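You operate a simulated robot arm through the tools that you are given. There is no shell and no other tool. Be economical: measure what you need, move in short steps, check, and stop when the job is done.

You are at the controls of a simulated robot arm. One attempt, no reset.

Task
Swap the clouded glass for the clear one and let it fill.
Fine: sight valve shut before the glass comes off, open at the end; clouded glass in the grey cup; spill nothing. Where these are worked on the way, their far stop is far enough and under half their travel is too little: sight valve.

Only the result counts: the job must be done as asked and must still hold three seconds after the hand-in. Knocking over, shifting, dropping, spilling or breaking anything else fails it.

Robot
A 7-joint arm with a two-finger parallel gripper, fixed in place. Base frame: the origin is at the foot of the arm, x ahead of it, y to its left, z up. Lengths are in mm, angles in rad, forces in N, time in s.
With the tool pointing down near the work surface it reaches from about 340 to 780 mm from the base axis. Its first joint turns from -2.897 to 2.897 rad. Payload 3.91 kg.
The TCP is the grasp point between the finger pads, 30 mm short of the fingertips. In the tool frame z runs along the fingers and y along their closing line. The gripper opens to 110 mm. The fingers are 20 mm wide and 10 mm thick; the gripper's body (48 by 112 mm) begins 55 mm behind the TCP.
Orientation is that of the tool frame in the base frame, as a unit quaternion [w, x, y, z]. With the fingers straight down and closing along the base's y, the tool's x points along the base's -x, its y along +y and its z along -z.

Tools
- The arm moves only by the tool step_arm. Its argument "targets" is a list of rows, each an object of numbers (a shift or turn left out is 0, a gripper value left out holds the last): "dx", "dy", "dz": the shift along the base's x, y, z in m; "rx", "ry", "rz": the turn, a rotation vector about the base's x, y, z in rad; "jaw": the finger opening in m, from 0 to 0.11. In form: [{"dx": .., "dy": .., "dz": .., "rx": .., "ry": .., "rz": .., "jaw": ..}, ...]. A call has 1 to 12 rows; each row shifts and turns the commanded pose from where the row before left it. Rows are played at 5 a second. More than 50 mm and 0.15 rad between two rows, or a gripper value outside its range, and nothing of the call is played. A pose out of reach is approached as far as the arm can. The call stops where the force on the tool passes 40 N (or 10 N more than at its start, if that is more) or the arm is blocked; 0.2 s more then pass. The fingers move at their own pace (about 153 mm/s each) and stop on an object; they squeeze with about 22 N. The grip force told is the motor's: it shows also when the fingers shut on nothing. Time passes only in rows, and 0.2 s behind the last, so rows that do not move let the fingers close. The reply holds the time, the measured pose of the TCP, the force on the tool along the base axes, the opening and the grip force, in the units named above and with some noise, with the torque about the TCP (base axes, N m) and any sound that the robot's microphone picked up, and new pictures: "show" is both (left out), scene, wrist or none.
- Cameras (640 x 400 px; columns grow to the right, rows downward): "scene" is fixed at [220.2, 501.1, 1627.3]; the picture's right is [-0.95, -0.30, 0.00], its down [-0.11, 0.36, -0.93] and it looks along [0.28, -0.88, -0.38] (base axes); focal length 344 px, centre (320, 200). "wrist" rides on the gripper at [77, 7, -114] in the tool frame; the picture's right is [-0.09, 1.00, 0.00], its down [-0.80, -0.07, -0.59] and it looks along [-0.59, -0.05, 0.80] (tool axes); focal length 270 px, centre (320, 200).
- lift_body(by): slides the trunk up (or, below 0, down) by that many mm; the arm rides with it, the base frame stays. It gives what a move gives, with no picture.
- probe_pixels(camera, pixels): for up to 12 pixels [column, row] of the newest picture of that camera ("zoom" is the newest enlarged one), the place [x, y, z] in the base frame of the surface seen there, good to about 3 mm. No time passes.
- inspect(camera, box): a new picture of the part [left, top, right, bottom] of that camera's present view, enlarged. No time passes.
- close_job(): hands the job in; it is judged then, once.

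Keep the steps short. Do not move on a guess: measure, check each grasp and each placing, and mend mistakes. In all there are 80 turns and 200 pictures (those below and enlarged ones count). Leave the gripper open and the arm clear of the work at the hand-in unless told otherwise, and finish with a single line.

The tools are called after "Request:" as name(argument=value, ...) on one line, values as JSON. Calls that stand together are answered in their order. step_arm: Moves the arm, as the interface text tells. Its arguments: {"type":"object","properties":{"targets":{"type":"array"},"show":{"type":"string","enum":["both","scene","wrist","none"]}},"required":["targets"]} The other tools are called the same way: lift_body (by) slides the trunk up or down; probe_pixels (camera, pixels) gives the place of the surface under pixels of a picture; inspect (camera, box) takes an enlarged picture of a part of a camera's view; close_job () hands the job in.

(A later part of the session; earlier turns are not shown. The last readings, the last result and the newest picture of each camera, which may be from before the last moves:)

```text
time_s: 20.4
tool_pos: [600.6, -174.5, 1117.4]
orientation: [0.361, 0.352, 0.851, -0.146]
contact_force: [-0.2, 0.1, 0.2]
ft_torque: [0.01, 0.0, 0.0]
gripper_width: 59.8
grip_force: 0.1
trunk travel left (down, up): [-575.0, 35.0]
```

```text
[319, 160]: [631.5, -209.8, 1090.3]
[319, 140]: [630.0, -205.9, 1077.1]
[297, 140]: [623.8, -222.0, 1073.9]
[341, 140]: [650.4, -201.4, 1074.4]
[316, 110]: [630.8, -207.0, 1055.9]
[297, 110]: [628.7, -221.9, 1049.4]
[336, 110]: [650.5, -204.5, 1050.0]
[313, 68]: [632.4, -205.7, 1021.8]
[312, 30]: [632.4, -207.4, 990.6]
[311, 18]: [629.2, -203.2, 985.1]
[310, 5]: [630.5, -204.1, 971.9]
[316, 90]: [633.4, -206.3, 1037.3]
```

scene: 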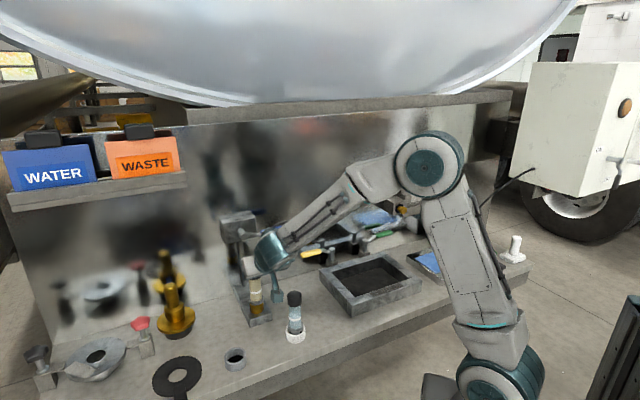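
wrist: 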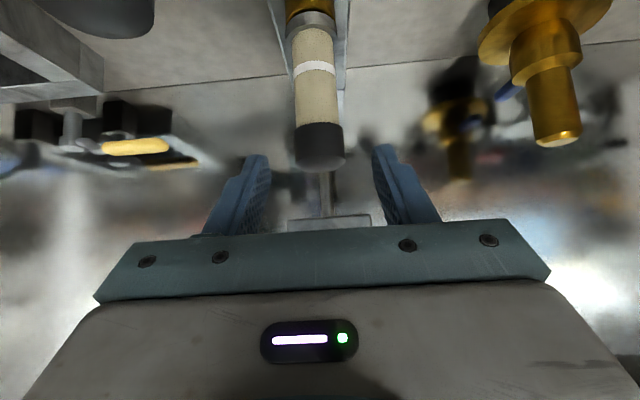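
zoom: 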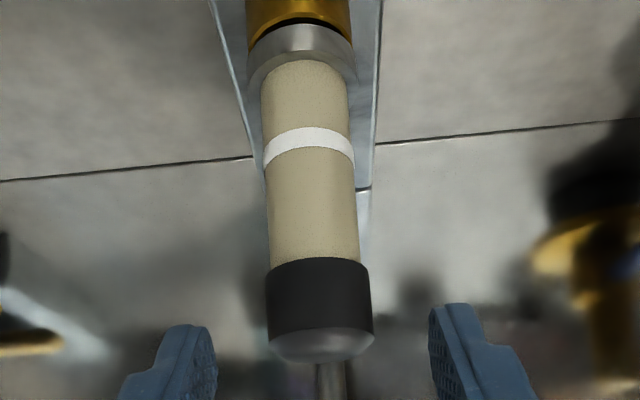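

Axis refined to (642.4,-216.4). I'll advance to grasp at z 1043, jaw still open, in three rows.

Request:
step_arm(targets=[{"dx": 0.014, "dy": -0.014, "dz": -0.025}, {"dx": 0.014, "dy": -0.014, "dz": -0.025}, {"dx": 0.0137, "dy": -0.0137, "dz": -0.0245}])

```text
time_s: 21.2
tool_pos: [642.2, -217.4, 1043.8]
orientation: [0.362, 0.351, 0.852, -0.145]
contact_force: [-0.2, 0.0, 0.1]
ft_torque: [0.01, -0.01, -0.03]
gripper_width: 60.1
grip_force: 0.0
trunk travel left (down, up): [-575.0, 35.0]
```

scene: 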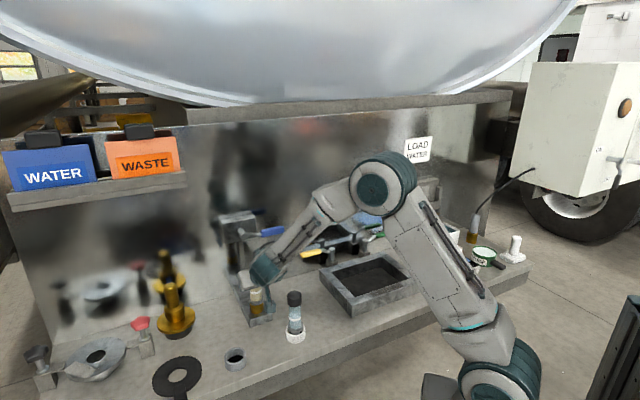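
wrist: 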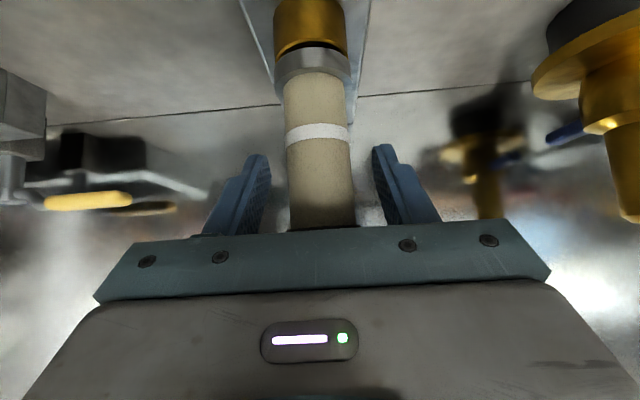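

No contact, and the fingers are either side. I'll close on the glass.

Request:
step_arm(targets=[{"jaw": 0.0}, {}, {}], show="wrist")

```text
time_s: 22.0
tool_pos: [642.8, -219.0, 1045.2]
orientation: [0.362, 0.351, 0.851, -0.146]
contact_force: [-1.0, 2.0, 2.9]
ft_torque: [-0.12, 0.33, 0.02]
gripper_width: 37.3
grip_force: 22.0
trunk travel left (down, up): [-575.0, 35.0]
```

wrist: 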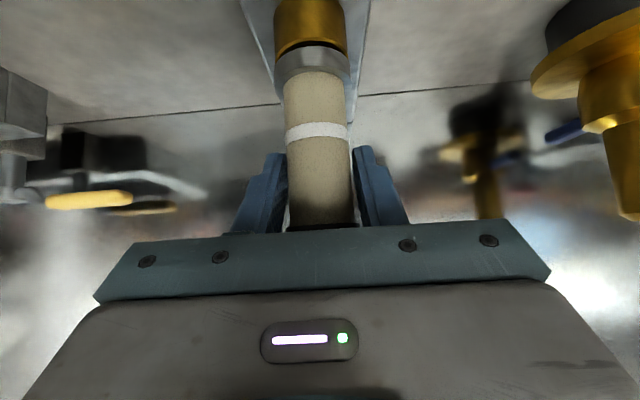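

Opening is 37 mm, so the fingers caught the cap's underside rather than the body. I'll open, go 14 mm lower where the tilted fingers clear the cap, and close again.

Request:
step_arm(targets=[{"jaw": 0.06}, {}, {"dx": 0.0005, "dy": 0.001, "dz": -0.007}, {"dz": -0.007}, {"jaw": 0.0}, {}, {}])

```text
time_s: 23.6
tool_pos: [642.9, -217.7, 1031.1]
orientation: [0.36, 0.352, 0.851, -0.146]
contact_force: [-1.7, -2.7, -0.4]
ft_torque: [-0.32, 0.17, -0.07]
gripper_width: 37.4
grip_force: 22.3
trunk travel left (down, up): [-575.0, 35.0]
```

scene: 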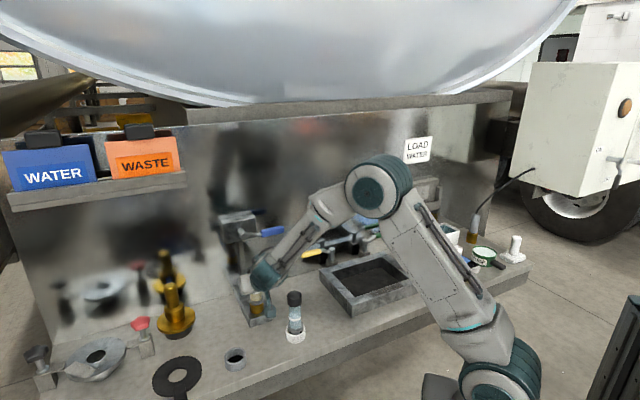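
wrist: 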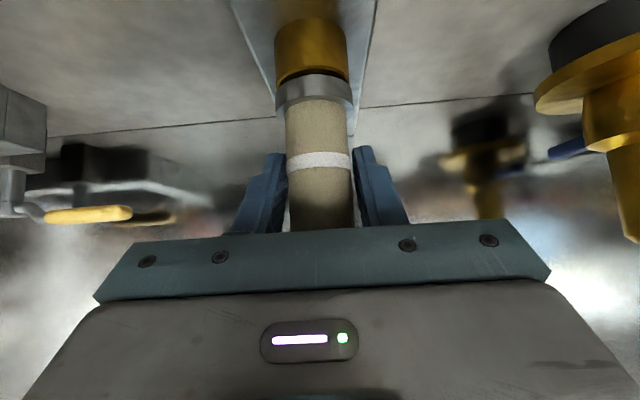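

Same 37 mm opening. I'll look closely at what the fingers touch.

Request:
inspect(camera="wrist", box=[220, 60, 420, 240])

Request:
inspect(camera="scene", box=[225, 240, 305, 330])

```text
2.22 times, centred on (320, 150) of wrist
```

zoom: 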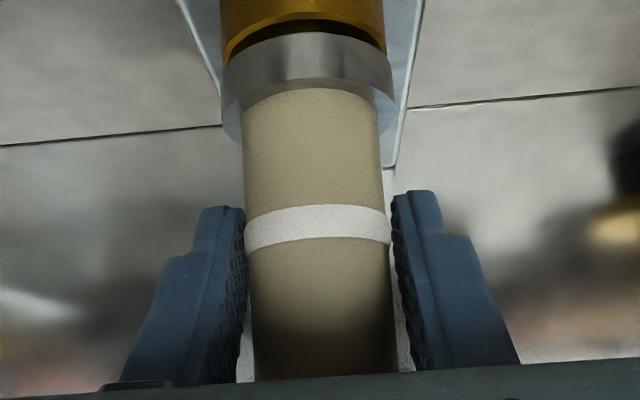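

```text
4.44 times, centred on (265, 285) of scene
```

zoom: 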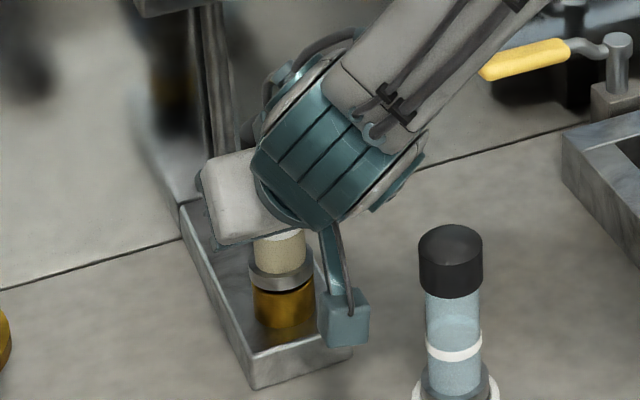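

Finger gap equals the band width, so the fingers hold the glass body, which really is about 37 mm. I'll lift gently by 6 mm and read the force.

Request:
step_arm(targets=[{"dz": 0.003}, {"dz": 0.003}, {}], show="wrist")

```text
time_s: 24.4
tool_pos: [642.7, -218.9, 1035.8]
orientation: [0.36, 0.353, 0.851, -0.146]
contact_force: [-6.8, -2.3, -15.0]
ft_torque: [-0.15, 0.33, -0.04]
gripper_width: 37.6
grip_force: 22.2
trunk travel left (down, up): [-575.0, 35.0]
```

wrist: 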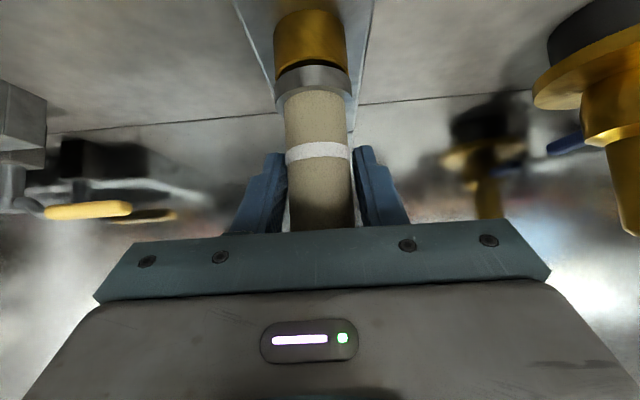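

The glass did not rise, and the fingers slid up about 5 mm at −15 N. It's held, perhaps by a bayonet or thread. I'll inspect the joint and the clear glass for lugs.

Request:
inspect(camera="wrist", box=[260, 0, 380, 110])

Request:
inspect(camera="scene", box=[245, 290, 269, 320])

Request:
inspect(camera="scene", box=[280, 285, 312, 345])

```text
3.64 times, centred on (320, 55) of wrist
```

zoom: 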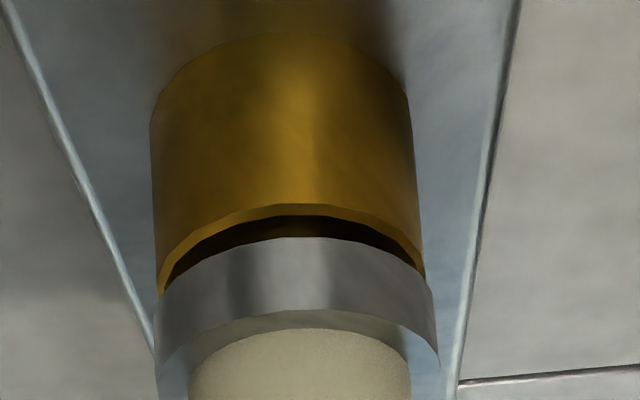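

```text
13.33 times, centred on (257, 305) of scene
```

zoom: 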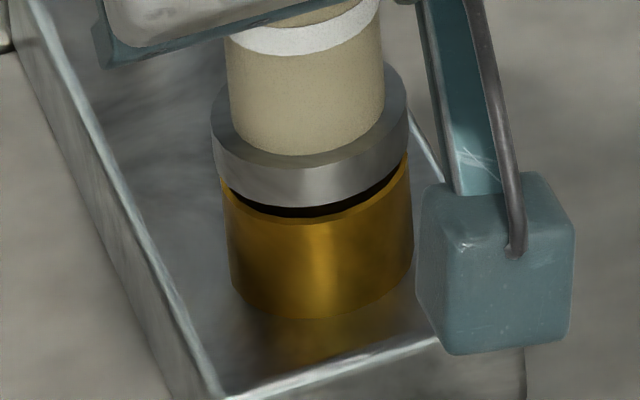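

```text
6.67 times, centred on (296, 315) of scene
```

zoom: 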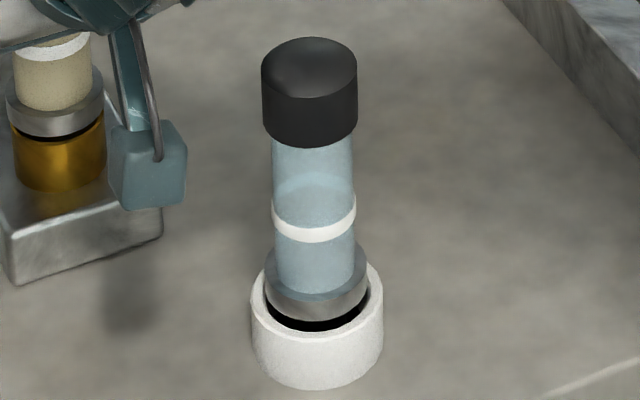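

A black O-ring shows under both collars, so it looks like a push fit. I'll keep pulling in 2 mm steps, letting the fingers come up under the cap's ledge.

Request:
step_arm(targets=[{"dz": 0.002}, {"dz": 0.002}, {"dz": 0.002}, {"dz": 0.002}], show="wrist")

```text
time_s: 25.4
tool_pos: [644.1, -219.6, 1044.5]
orientation: [0.361, 0.352, 0.851, -0.146]
contact_force: [-5.0, -3.6, -14.7]
ft_torque: [-0.27, 0.29, -0.04]
gripper_width: 37.5
grip_force: 22.1
trunk travel left (down, up): [-575.0, 35.0]
```

wrist: 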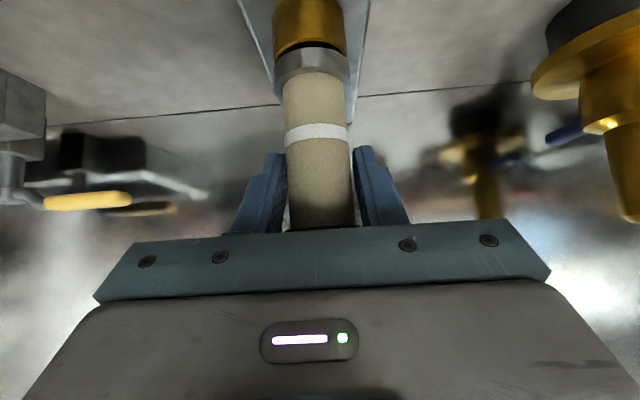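

The fingers just slide at ~15 N and the glass stays put. I'll test a twist: rotate +0.12 rad (unscrew) about the glass axis and watch torque and the glass.

Request:
step_arm(targets=[{"dz": -0.002}, {"rz": 0.06}, {"rz": 0.06}, {}], show="both")

```text
time_s: 26.4
tool_pos: [643.2, -218.0, 1044.3]
orientation: [0.371, 0.3, 0.87, -0.124]
contact_force: [-2.2, -4.1, 0.2]
ft_torque: [-0.3, 0.11, 0.03]
gripper_width: 37.4
grip_force: 22.1
trunk travel left (down, up): [-575.0, 35.0]
```

scene: 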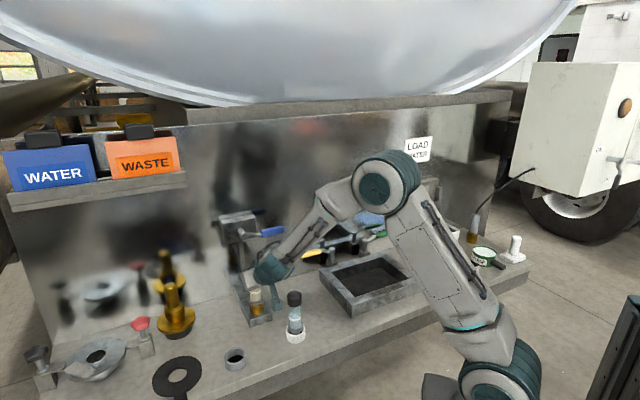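
wrist: 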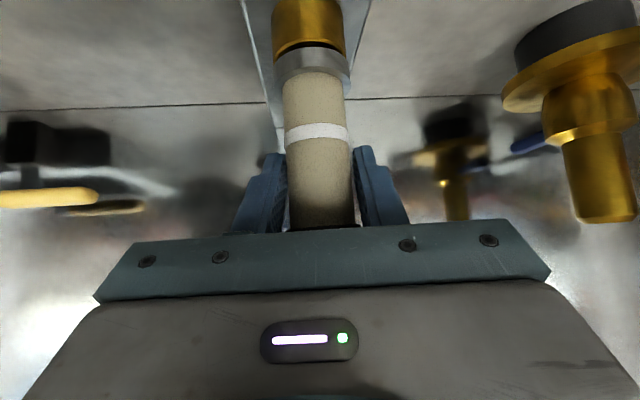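

Twist torque is tiny (0.03 N m), so the glass turns freely and is probably screwed in. I'll back off and bring the hand vertical above the cap, where it can twist through a large angle.

Request:
step_arm(targets=[{"jaw": 0.07}, {}, {"dx": -0.014, "dy": 0.014, "dz": 0.025}, {"dx": -0.014, "dy": 0.014, "dz": 0.025}, {"dx": -0.014, "dy": 0.014, "dz": 0.04}, {"dz": 0.04, "rz": -0.12}, {"rx": 0.0943, "ry": 0.0943}, {"rx": 0.0943, "ry": 0.0943}, {"rx": 0.0943, "ry": 0.0943}, {"rx": 0.0943, "ry": 0.0943}, {"rx": 0.0943, "ry": 0.0943}, {"rx": 0.0943, "ry": 0.0943}])

```text
time_s: 29.0
tool_pos: [601.1, -175.1, 1173.2]
orientation: [0.001, 0.384, 0.923, 0.005]
contact_force: [0.7, -0.2, -0.1]
ft_torque: [0.02, 0.04, 0.01]
gripper_width: 70.2
grip_force: 0.1
trunk travel left (down, up): [-575.0, 35.0]
```

scene: 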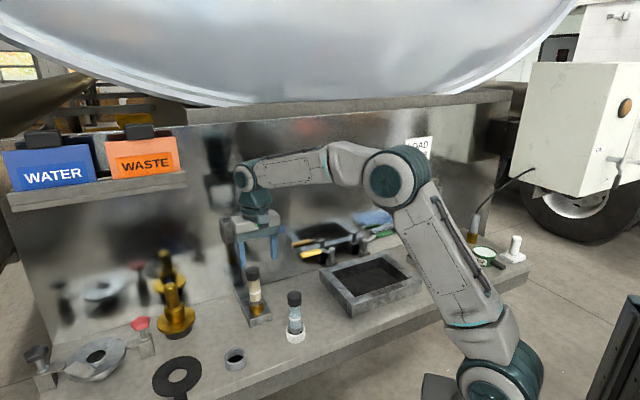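
wrist: 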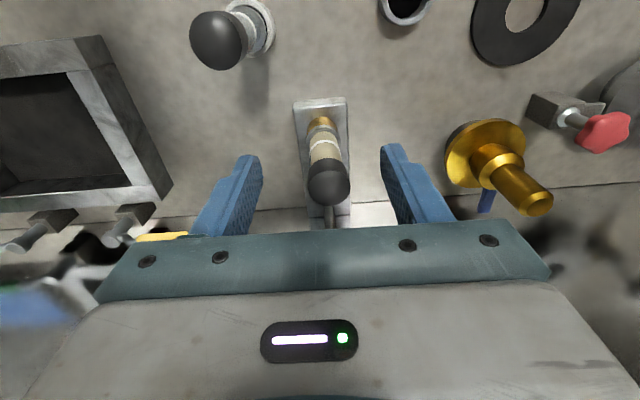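

Vertical, with the cap at (327,183). I'll probe the cap, the clear glass and the grey cup from here.

Request:
probe_pixels(camera="wrist", pixels=[[328, 190], [312, 185], [345, 185], [328, 200], [215, 40], [195, 40], [240, 40], [260, 45], [420, 5], [385, 10], [400, 22], [250, 3]])

Request:
inspect(camera="wrist", box=[280, 90, 380, 220])

```text
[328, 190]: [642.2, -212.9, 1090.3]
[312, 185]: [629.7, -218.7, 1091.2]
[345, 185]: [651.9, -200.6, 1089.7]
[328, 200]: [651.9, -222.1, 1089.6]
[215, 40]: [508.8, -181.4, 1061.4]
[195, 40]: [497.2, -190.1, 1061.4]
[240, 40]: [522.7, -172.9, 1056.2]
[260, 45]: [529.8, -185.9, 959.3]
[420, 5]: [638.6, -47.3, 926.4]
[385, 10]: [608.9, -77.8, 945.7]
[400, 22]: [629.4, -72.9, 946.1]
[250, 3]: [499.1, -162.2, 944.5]
```

```text
3.08 times, centred on (330, 155) of wrist
```

zoom: 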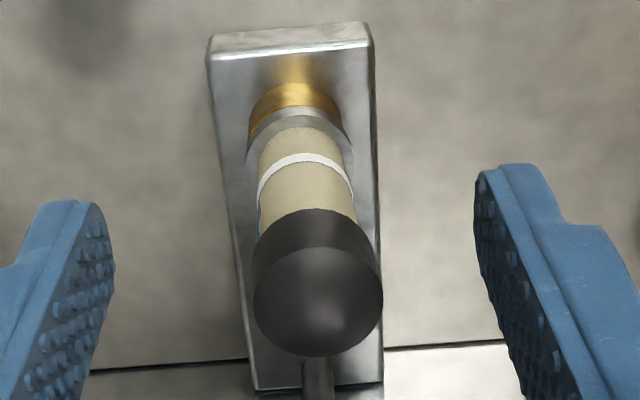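

The cap top is at ~1091 and the axis at ~(642.5,-217). I'll move over the cap at z 1150 and pre-turn the hand clockwise so it can unscrew over a wide angle.

Request:
step_arm(targets=[{"dx": 0.0138, "dy": -0.014, "dz": -0.008, "rz": -0.145}, {"dx": 0.0138, "dy": -0.014, "dz": -0.008, "rz": -0.145}, {"dx": 0.0138, "dy": -0.0139, "dz": -0.007, "rz": -0.145}, {"rz": -0.145}, {"rz": -0.145}, {"rz": -0.145}, {"rz": -0.145}, {"rz": -0.145}, {"rz": -0.145}])

```text
time_s: 31.0
tool_pos: [642.9, -218.1, 1151.8]
orientation: [0.003, 0.866, 0.5, 0.001]
contact_force: [-0.6, -0.6, -0.6]
ft_torque: [-0.05, 0.04, 0.02]
gripper_width: 70.1
grip_force: 0.2
trunk travel left (down, up): [-575.0, 35.0]
```

scene: 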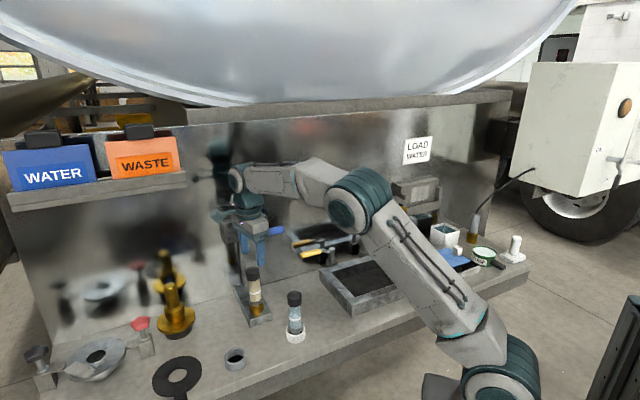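
wrist: 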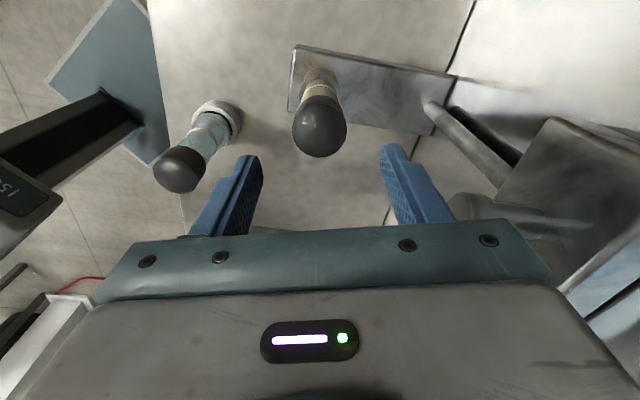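

Cap is between the fingers and the lever is clear. I descend to z 1076 on the cap and close.

Request:
step_arm(targets=[{"dy": 0.001, "dz": -0.025}, {"dz": -0.025}, {"dz": -0.025}, {}, {"jaw": 0.0}, {}, {}])

```text
time_s: 32.6
tool_pos: [642.9, -216.4, 1076.3]
orientation: [0.004, 0.865, 0.501, 0.002]
contact_force: [5.2, -2.8, 1.7]
ft_torque: [-0.26, -0.56, 0.07]
gripper_width: 37.2
grip_force: 21.3
trunk travel left (down, up): [-575.0, 35.0]
```

scene: 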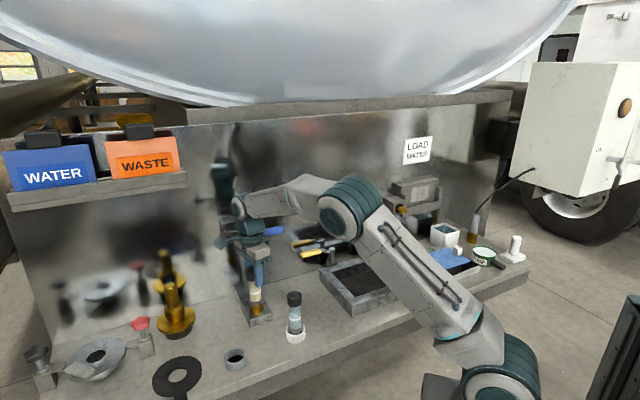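
wrist: 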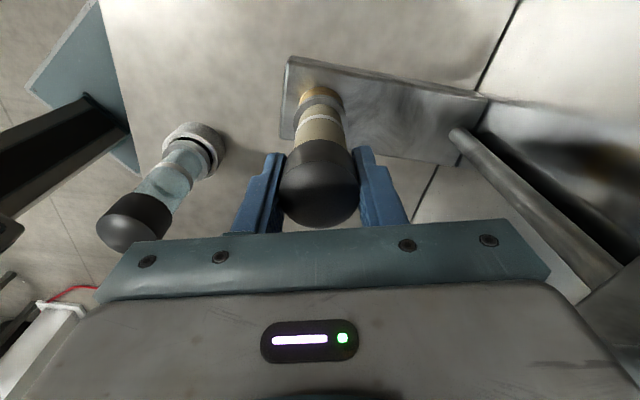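

The cap is gripped at 37 mm. I'll unscrew counter-clockwise by 0.56 rad and read the force.

Request:
step_arm(targets=[{"rz": 0.14}, {"rz": 0.14}, {"rz": 0.14}, {"rz": 0.14}], show="wrist")

```text
time_s: 33.6
tool_pos: [641.7, -217.5, 1075.2]
orientation: [0.003, 0.693, 0.721, 0.001]
contact_force: [3.6, -4.0, 3.0]
ft_torque: [-0.51, -0.36, 0.0]
gripper_width: 36.7
grip_force: 22.2
trunk travel left (down, up): [-575.0, 35.0]
```

wrist: 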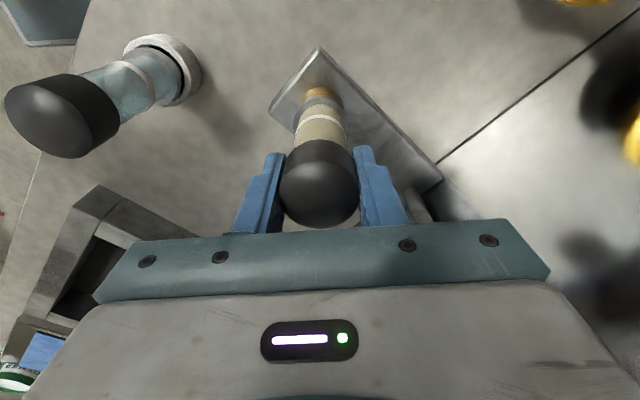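

Vertical force grew slightly upward (+3 N), hinting the glass is rising on a thread. I'll continue 0.84 rad.

Request:
step_arm(targets=[{"rz": 0.14}, {"rz": 0.14}, {"rz": 0.14}, {"rz": 0.14}, {"rz": 0.14}, {"rz": 0.14}])

```text
time_s: 35.0
tool_pos: [640.2, -217.2, 1075.6]
orientation: [0.0, 0.339, 0.941, 0.004]
contact_force: [-5.8, -4.3, -0.6]
ft_torque: [-0.43, 0.74, 0.0]
gripper_width: 36.8
grip_force: 22.3
trunk travel left (down, up): [-575.0, 35.0]
```

scene: 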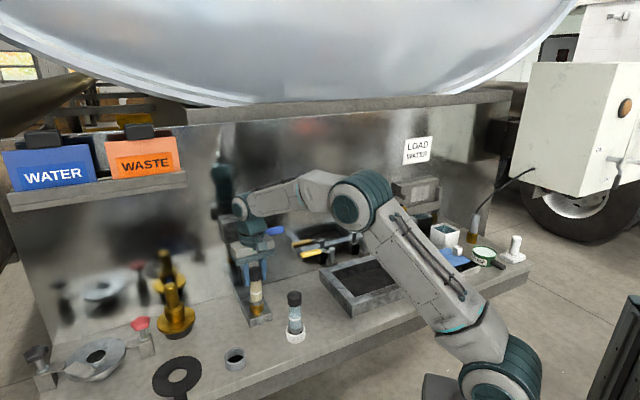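
wrist: 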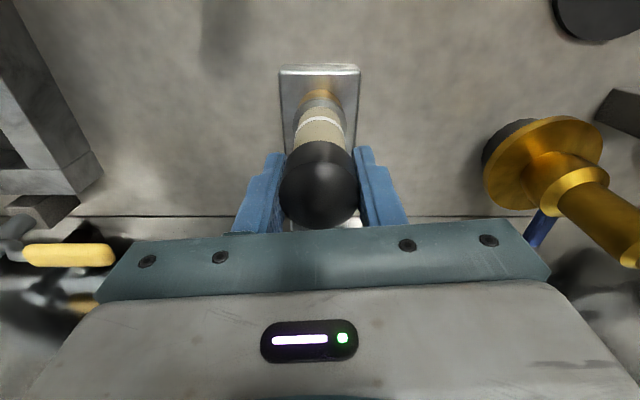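

After 80° of turn there's no torque. I'll try a gentle pull of 6 mm now.

Request:
step_arm(targets=[{"dz": 0.002}, {"dz": 0.002}, {"dz": 0.002}, {}], show="both")

```text
time_s: 36.0
tool_pos: [643.2, -217.1, 1079.9]
orientation: [0.001, 0.339, 0.941, 0.003]
contact_force: [-4.7, -4.9, -15.5]
ft_torque: [-0.63, 0.6, 0.0]
gripper_width: 35.2
grip_force: 22.0
trunk travel left (down, up): [-575.0, 35.0]
```

scene: 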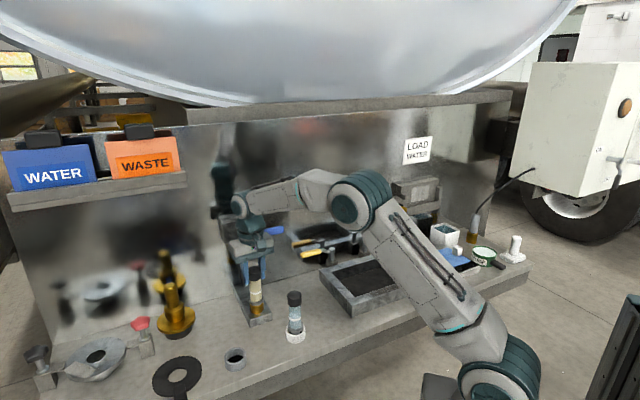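
wrist: 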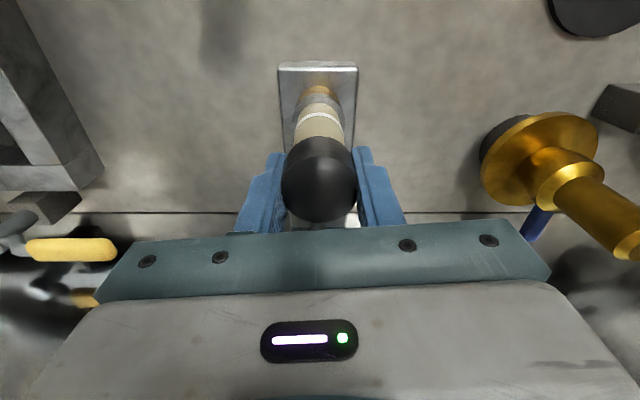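

Request:
inspect(camera="scene", box=[240, 255, 280, 325])

Request:
probe_pixels(camera="scene", pixels=[[256, 302], [256, 299], [256, 305], [256, 308], [256, 284], [256, 287], [256, 281], [254, 270]])

```text
5.71 times, centred on (260, 290) of scene
```

zoom: 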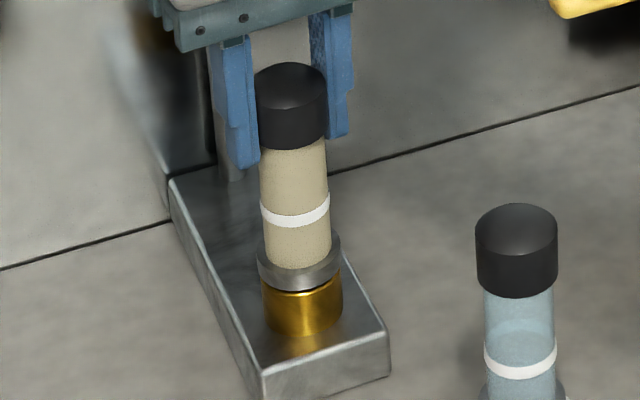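

```text
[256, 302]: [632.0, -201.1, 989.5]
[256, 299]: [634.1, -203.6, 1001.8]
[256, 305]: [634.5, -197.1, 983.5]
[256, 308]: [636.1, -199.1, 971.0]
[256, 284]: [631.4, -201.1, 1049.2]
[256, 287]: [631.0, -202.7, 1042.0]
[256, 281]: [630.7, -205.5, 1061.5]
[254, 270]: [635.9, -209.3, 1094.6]
```

Still held at ~15 N, which is the friction limit, but rotation is free. I'll relax the pull slightly and keep unscrewing, watching whether the pull force drops as the glass rises.

Request:
step_arm(targets=[{"dz": -0.0035}, {"rz": 0.14}, {"rz": 0.14}, {"rz": 0.14}, {"rz": 0.14}, {"rz": 0.14}, {"rz": 0.14}, {"rz": 0.14}, {"rz": 0.14}], show="wrist")

```text
time_s: 38.0
tool_pos: [640.5, -217.6, 1078.7]
orientation: [0.0, -0.212, 0.977, 0.002]
contact_force: [3.4, -7.8, 17.2]
ft_torque: [-0.84, -0.32, -0.14]
gripper_width: 35.1
grip_force: 22.2
trunk travel left (down, up): [-575.0, 35.0]
```

wrist: 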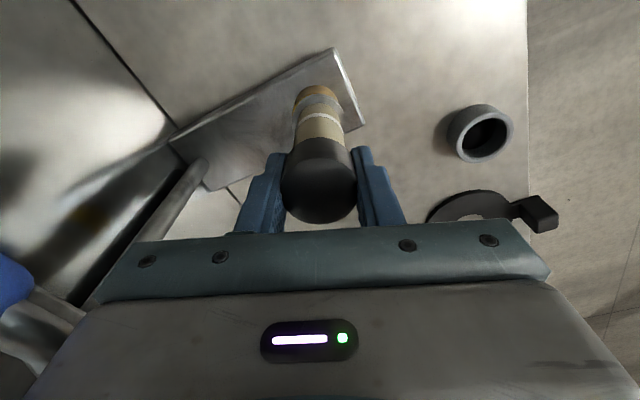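

Request:
inspect(camera="scene", box=[240, 255, 280, 325])

Request:
inspect(camera="scene", box=[245, 290, 269, 320])

```text
5.71 times, centred on (260, 290) of scene
```

zoom: 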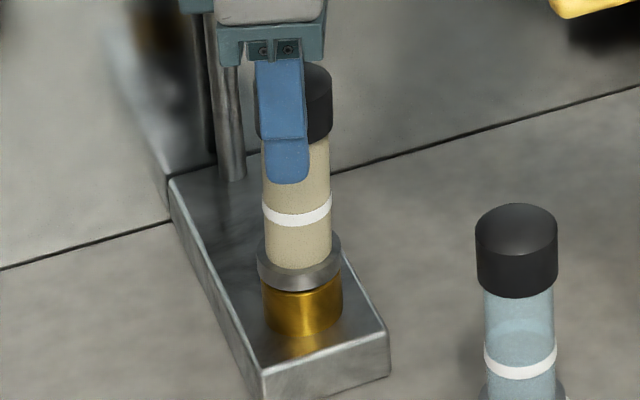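

```text
13.33 times, centred on (257, 305) of scene
```

zoom: 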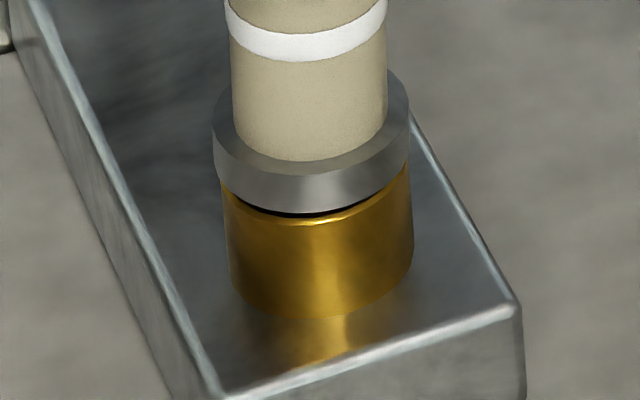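

The slit under the collar is narrower now while I press down at 17 N, so the glass can move axially a little. I'll pull upward while rocking the twist to break the O-ring's hold.

Request:
step_arm(targets=[{"dz": 0.0015, "rz": -0.14}, {"dz": 0.001, "rz": -0.14}, {"dz": 0.001, "rz": -0.14}, {"dz": 0.001, "rz": -0.14}, {"rz": -0.14}, {"rz": -0.14}], show="none")

Request:
inspect(camera="scene", box=[245, 290, 269, 320])

```text
time_s: 39.4
tool_pos: [642.5, -217.4, 1079.5]
orientation: [-0.001, 0.206, 0.978, 0.004]
contact_force: [0.8, -6.1, -13.3]
ft_torque: [-0.93, -0.04, -0.03]
gripper_width: 34.9
grip_force: 22.3
trunk travel left (down, up): [-575.0, 35.0]
```

```text
13.33 times, centred on (257, 305) of scene
```

zoom: 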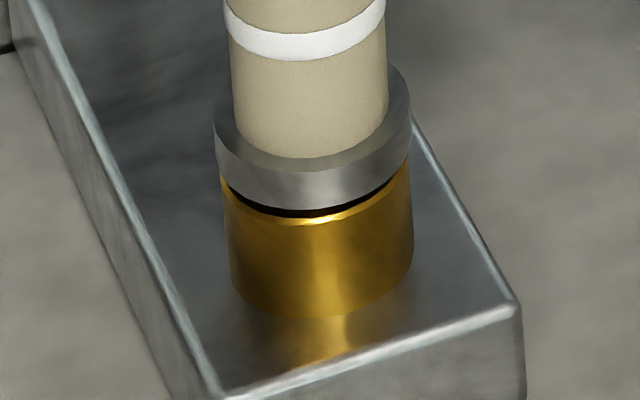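

The glass moved ~0.8 mm with the hand and now holds −13 N. Clean thread test: hold height and turn 1.26 rad counter-clockwise, looking at the force change.

Request:
step_arm(targets=[{"rz": 0.14}, {"rz": 0.14}, {"rz": 0.14}], show="none")

Request:
step_arm(targets=[{"rz": 0.14}, {"rz": 0.14}, {"rz": 0.14}, {"rz": 0.14}, {"rz": 0.14}, {"rz": 0.14}], show="none")

Request:
inspect(camera="scene", box=[245, 290, 269, 320])

```text
time_s: 40.2
tool_pos: [642.7, -217.6, 1084.9]
orientation: [0.003, -0.005, 1.0, 0.004]
contact_force: [1.6, -6.8, 0.5]
ft_torque: [-0.72, -0.12, 0.01]
gripper_width: 35.1
grip_force: 22.2
trunk travel left (down, up): [-575.0, 35.0]
```

```text
time_s: 41.6
tool_pos: [642.6, -216.6, 1081.9]
orientation: [-0.002, -0.412, 0.911, 0.003]
contact_force: [3.3, -8.4, -1.1]
ft_torque: [-1.03, -0.46, -0.03]
gripper_width: 35.2
grip_force: 21.7
trunk travel left (down, up): [-575.0, 35.0]
```

```text
13.33 times, centred on (257, 305) of scene
```

zoom: 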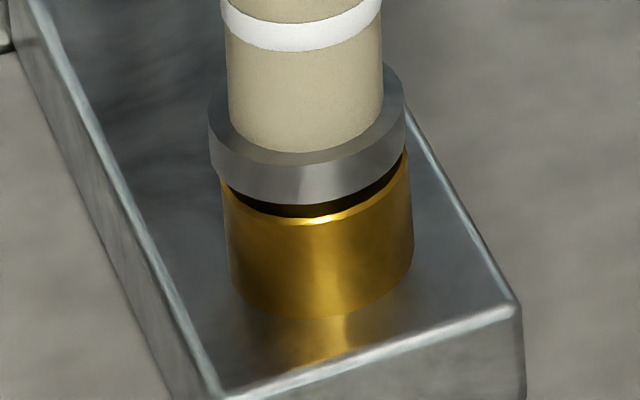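

The collar has risen visibly and the force fell to zero, so twist plus pull works. I'll turn back clockwise while pulling to see if it keeps rising (friction fit) or sinks (thread).

Request:
step_arm(targets=[{"dz": 0.0015}, {"rz": -0.14}, {"rz": -0.14}, {"rz": -0.14}, {"rz": -0.14}], show="none")

Request:
inspect(camera="scene", box=[245, 290, 269, 320])

```text
time_s: 42.8
tool_pos: [642.1, -217.2, 1083.8]
orientation: [0.0, -0.141, 0.99, 0.005]
contact_force: [-2.0, -5.5, -1.8]
ft_torque: [-0.53, 0.13, -0.02]
gripper_width: 35.1
grip_force: 21.6
trunk travel left (down, up): [-575.0, 35.0]
```

```text
13.33 times, centred on (257, 305) of scene
```

zoom: 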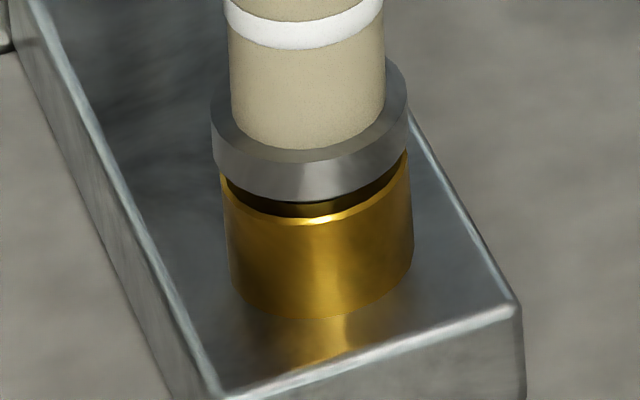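

It keeps rising even when turned clockwise with almost no force, so it's a push fit now coming free. I'll lift straight up in small steps.

Request:
step_arm(targets=[{"dz": 0.002}, {"dz": 0.002}, {"dz": 0.003}, {"dz": 0.003}])

Request:
inspect(camera="scene", box=[235, 260, 283, 320])

```text
time_s: 43.8
tool_pos: [642.3, -218.1, 1093.0]
orientation: [0.0, -0.143, 0.99, 0.005]
contact_force: [-0.9, -3.9, -3.4]
ft_torque: [-0.53, 0.11, -0.04]
gripper_width: 34.8
grip_force: 22.4
trunk travel left (down, up): [-575.0, 35.0]
```

scene: 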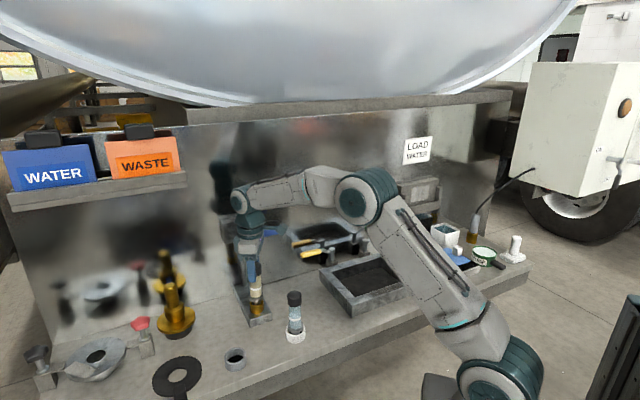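
wrist: 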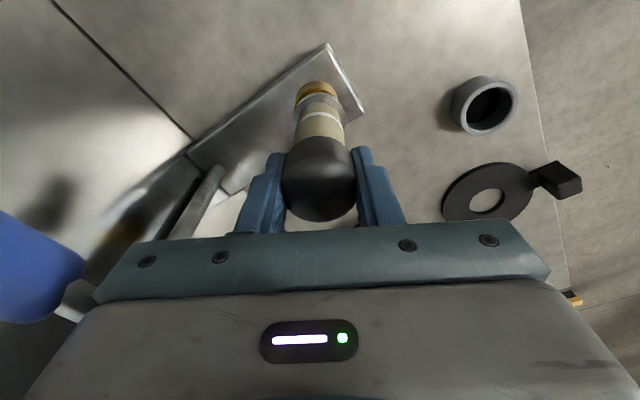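

```text
6.67 times, centred on (259, 290) of scene
```

zoom: 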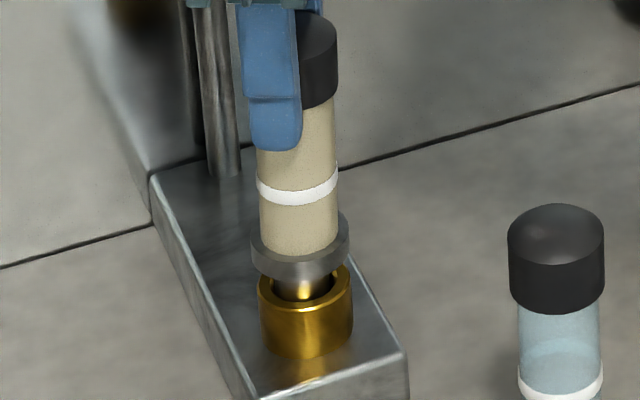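

The spigot is sliding out of the socket. I'll lift another 60 mm.

Request:
step_arm(targets=[{"dz": 0.01}, {"dz": 0.015}, {"dz": 0.02}, {"dz": 0.02}])

Request:
inspect(camera="scene", box=[225, 240, 285, 320])

```text
time_s: 44.8
tool_pos: [641.3, -216.5, 1159.3]
orientation: [-0.001, -0.144, 0.99, 0.004]
contact_force: [0.1, 0.3, -1.4]
ft_torque: [0.01, 0.03, 0.01]
gripper_width: 34.9
grip_force: 21.8
trunk travel left (down, up): [-575.0, 35.0]
```

scene: 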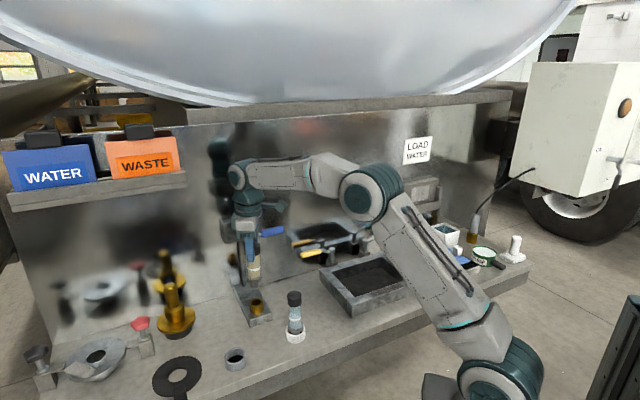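
wrist: 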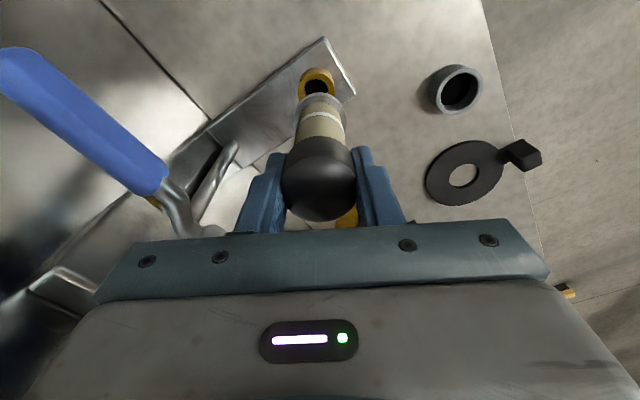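

```text
5.00 times, centred on (255, 280) of scene
```

zoom: 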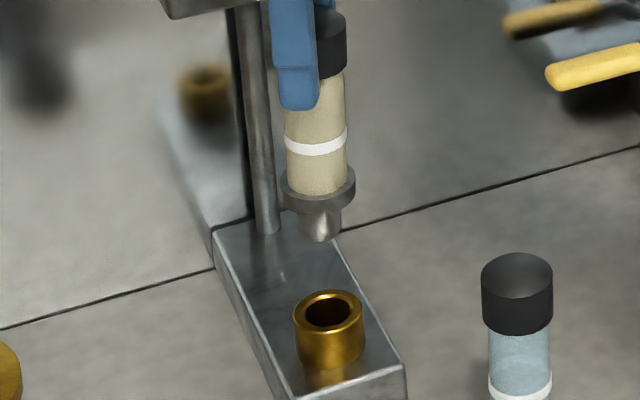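

The glass is out and hangs straight. I'll measure the empty socket, the grey cup rim and the glass bottom.

Request:
probe_pixels(camera="zoom", pixels=[[320, 235], [320, 195], [320, 70], [328, 292], [328, 328], [297, 318], [360, 310], [330, 340]])

Request:
inspect(camera="wrist", box=[410, 50, 500, 130])

Request:
probe_pixels(camera="wrist", pixels=[[455, 69], [478, 80], [432, 95], [460, 109], [475, 98], [440, 75], [458, 90], [317, 71], [331, 85], [317, 85]])

```text
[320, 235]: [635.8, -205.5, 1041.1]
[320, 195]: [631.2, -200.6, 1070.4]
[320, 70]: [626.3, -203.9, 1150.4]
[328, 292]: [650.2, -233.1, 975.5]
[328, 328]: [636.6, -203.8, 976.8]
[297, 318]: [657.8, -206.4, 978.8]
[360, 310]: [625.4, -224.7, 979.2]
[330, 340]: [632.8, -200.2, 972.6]
```

```text
5.00 times, centred on (455, 90) of wrist
```

zoom: 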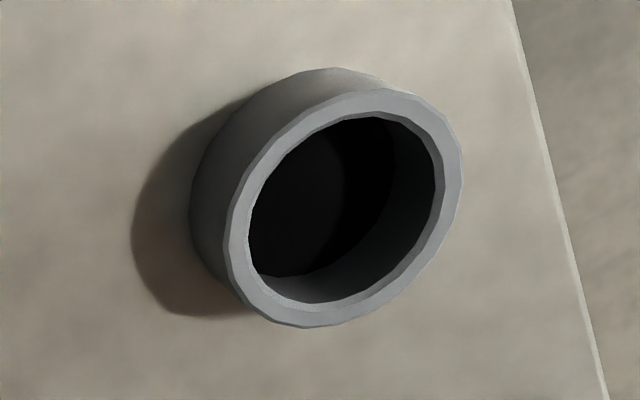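

```text
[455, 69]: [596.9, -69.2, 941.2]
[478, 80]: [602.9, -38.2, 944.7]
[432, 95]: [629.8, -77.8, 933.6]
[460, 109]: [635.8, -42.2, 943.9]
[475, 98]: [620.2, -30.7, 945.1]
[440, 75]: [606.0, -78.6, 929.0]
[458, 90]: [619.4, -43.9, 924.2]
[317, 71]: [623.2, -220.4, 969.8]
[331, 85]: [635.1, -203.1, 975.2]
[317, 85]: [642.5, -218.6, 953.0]
```

Request:
probe_pixels(camera="zoom", pixels=[[390, 100], [452, 180], [300, 315], [237, 230], [330, 108], [265, 155], [430, 130], [430, 235], [365, 297], [250, 285], [350, 200]])

```text
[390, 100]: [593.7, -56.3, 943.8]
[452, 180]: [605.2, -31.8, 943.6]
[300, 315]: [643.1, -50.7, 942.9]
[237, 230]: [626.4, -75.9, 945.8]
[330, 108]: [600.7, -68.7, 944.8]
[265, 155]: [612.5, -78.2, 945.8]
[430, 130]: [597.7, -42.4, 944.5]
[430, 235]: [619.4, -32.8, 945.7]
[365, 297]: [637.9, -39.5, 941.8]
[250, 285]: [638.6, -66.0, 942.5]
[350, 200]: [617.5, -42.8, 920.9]
```

Grey cup centre is ≈(618.5,-54.5), rim 945, floor ≈922. I'll check the brass thing's location for the travel path.

Request:
probe_pixels(camera="scene", pixels=[[172, 287], [175, 310], [190, 318], [193, 322], [175, 330], [140, 325]])

```text
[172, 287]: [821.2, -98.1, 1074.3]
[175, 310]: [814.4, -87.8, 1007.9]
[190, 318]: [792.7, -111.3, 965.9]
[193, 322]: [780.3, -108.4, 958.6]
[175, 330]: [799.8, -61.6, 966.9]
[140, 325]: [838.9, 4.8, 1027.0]
```

The path is clear. I'll carry the glass over the grey cup at this height.

Request:
step_arm(targets=[{"dx": -0.0055, "dy": 0.032}, {"dx": -0.0055, "dy": 0.0325}, {"dx": -0.0055, "dy": 0.0325}, {"dx": -0.0055, "dy": 0.0325}, {"dx": -0.0005, "dy": 0.0325}, {}])

Request:
inspect(camera="scene", box=[200, 280, 280, 380])

```text
time_s: 46.2
tool_pos: [621.0, -55.4, 1158.6]
orientation: [0.0, -0.142, 0.99, 0.003]
contact_force: [-0.4, 0.5, -1.2]
ft_torque: [0.02, -0.04, 0.01]
gripper_width: 35.0
grip_force: 22.5
trunk travel left (down, up): [-575.0, 35.0]
```

scene: 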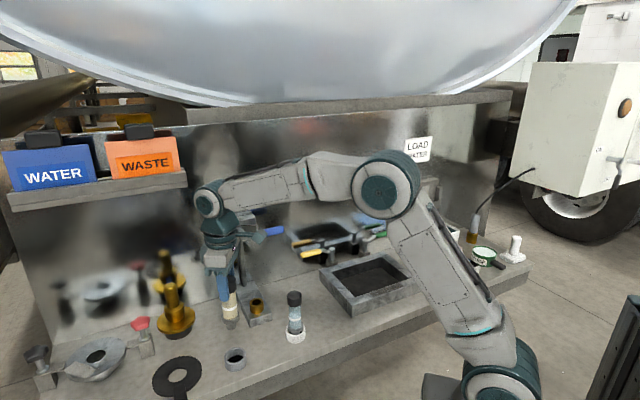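
wrist: 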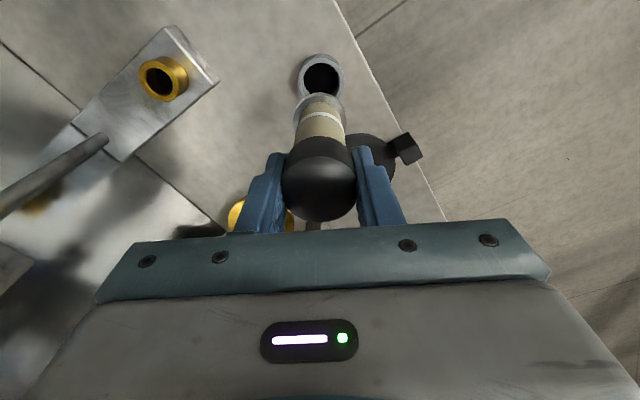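

```text
4.00 times, centred on (240, 330) of scene
```

zoom: 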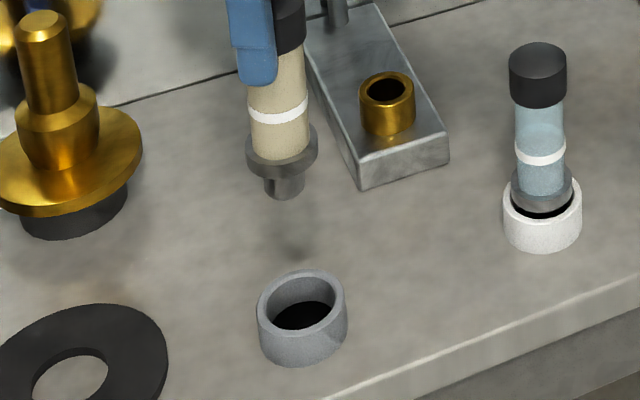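

Aligned within 3 mm. I'll correct and descend to just above the rim.

Request:
step_arm(targets=[{"dx": -0.0022, "dy": 0.0008, "dz": -0.03}, {"dz": -0.03}, {"dz": -0.018}, {}])

Request:
inspect(camera="scene", box=[210, 310, 260, 380])

Request:
inspect(camera="wrist", box=[270, 30, 370, 130])

```text
time_s: 47.2
tool_pos: [618.1, -54.4, 1080.7]
orientation: [0.001, -0.143, 0.99, 0.003]
contact_force: [0.3, -0.3, -1.8]
ft_torque: [0.01, 0.03, 0.01]
gripper_width: 34.9
grip_force: 21.8
trunk travel left (down, up): [-575.0, 35.0]
```

scene: 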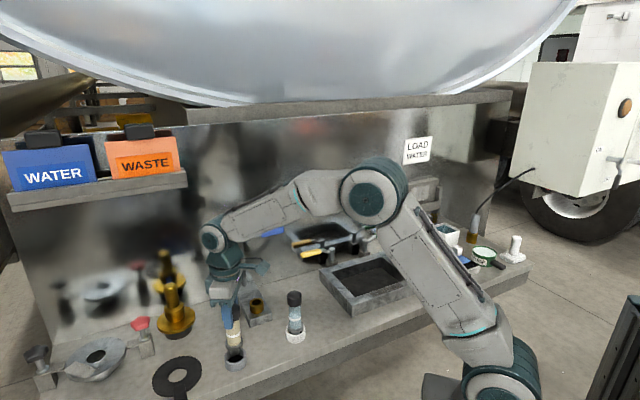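
wrist: 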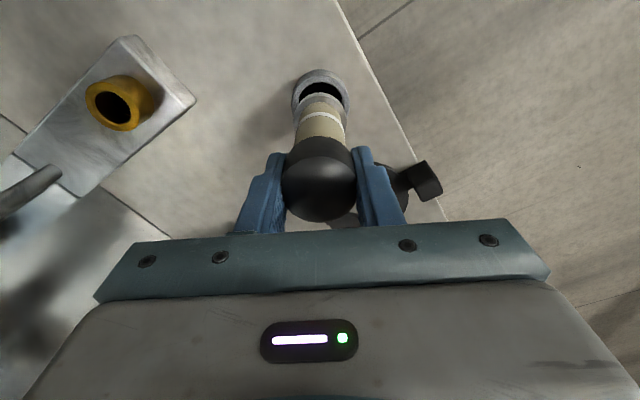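

```text
5.71 times, centred on (235, 345) of scene
```

zoom: 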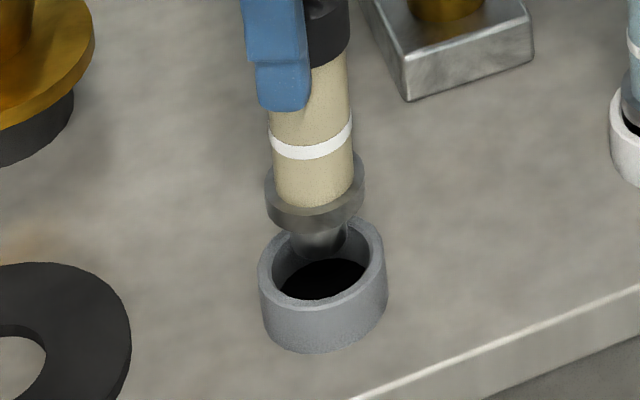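

```text
4.00 times, centred on (320, 80) of wrist
```

zoom: 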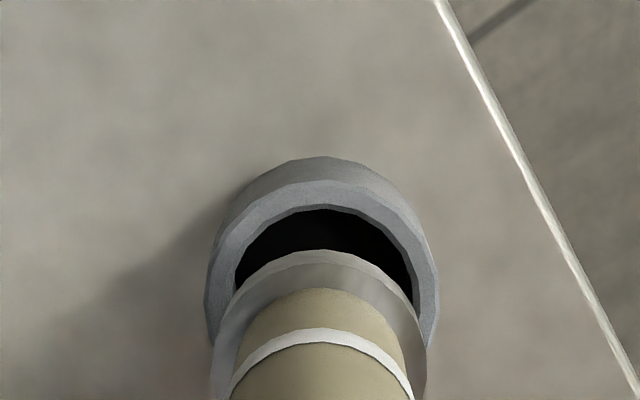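

Request:
step_arm(targets=[{"dz": -0.008}, {"dz": -0.008}, {}], show="none")

Request:
inspect(camera="scene", box=[215, 330, 255, 375])

Request:
inspect(camera="wrist", box=[270, 30, 370, 130])

```text
time_s: 48.0
tool_pos: [617.4, -54.5, 1064.6]
orientation: [-0.001, -0.142, 0.99, 0.004]
contact_force: [-0.3, 0.7, -1.7]
ft_torque: [-0.01, -0.03, 0.03]
gripper_width: 34.9
grip_force: 22.2
trunk travel left (down, up): [-575.0, 35.0]
```

```text
8.89 times, centred on (235, 352) of scene
```

zoom: 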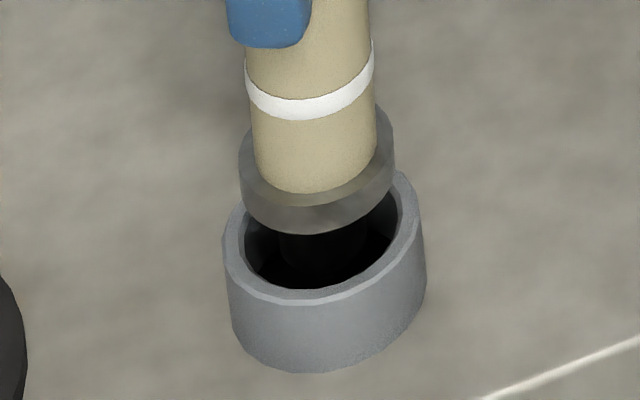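

```text
4.00 times, centred on (320, 80) of wrist
```

zoom: 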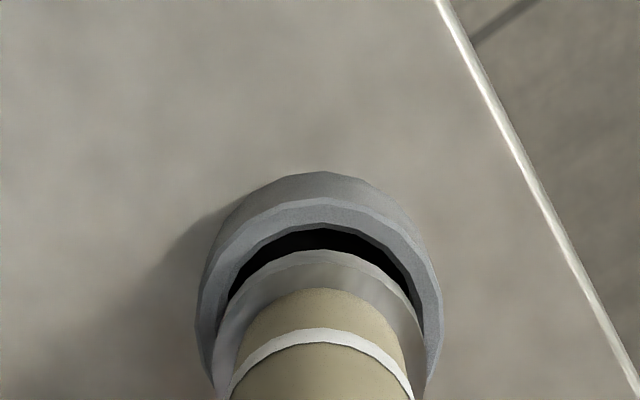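

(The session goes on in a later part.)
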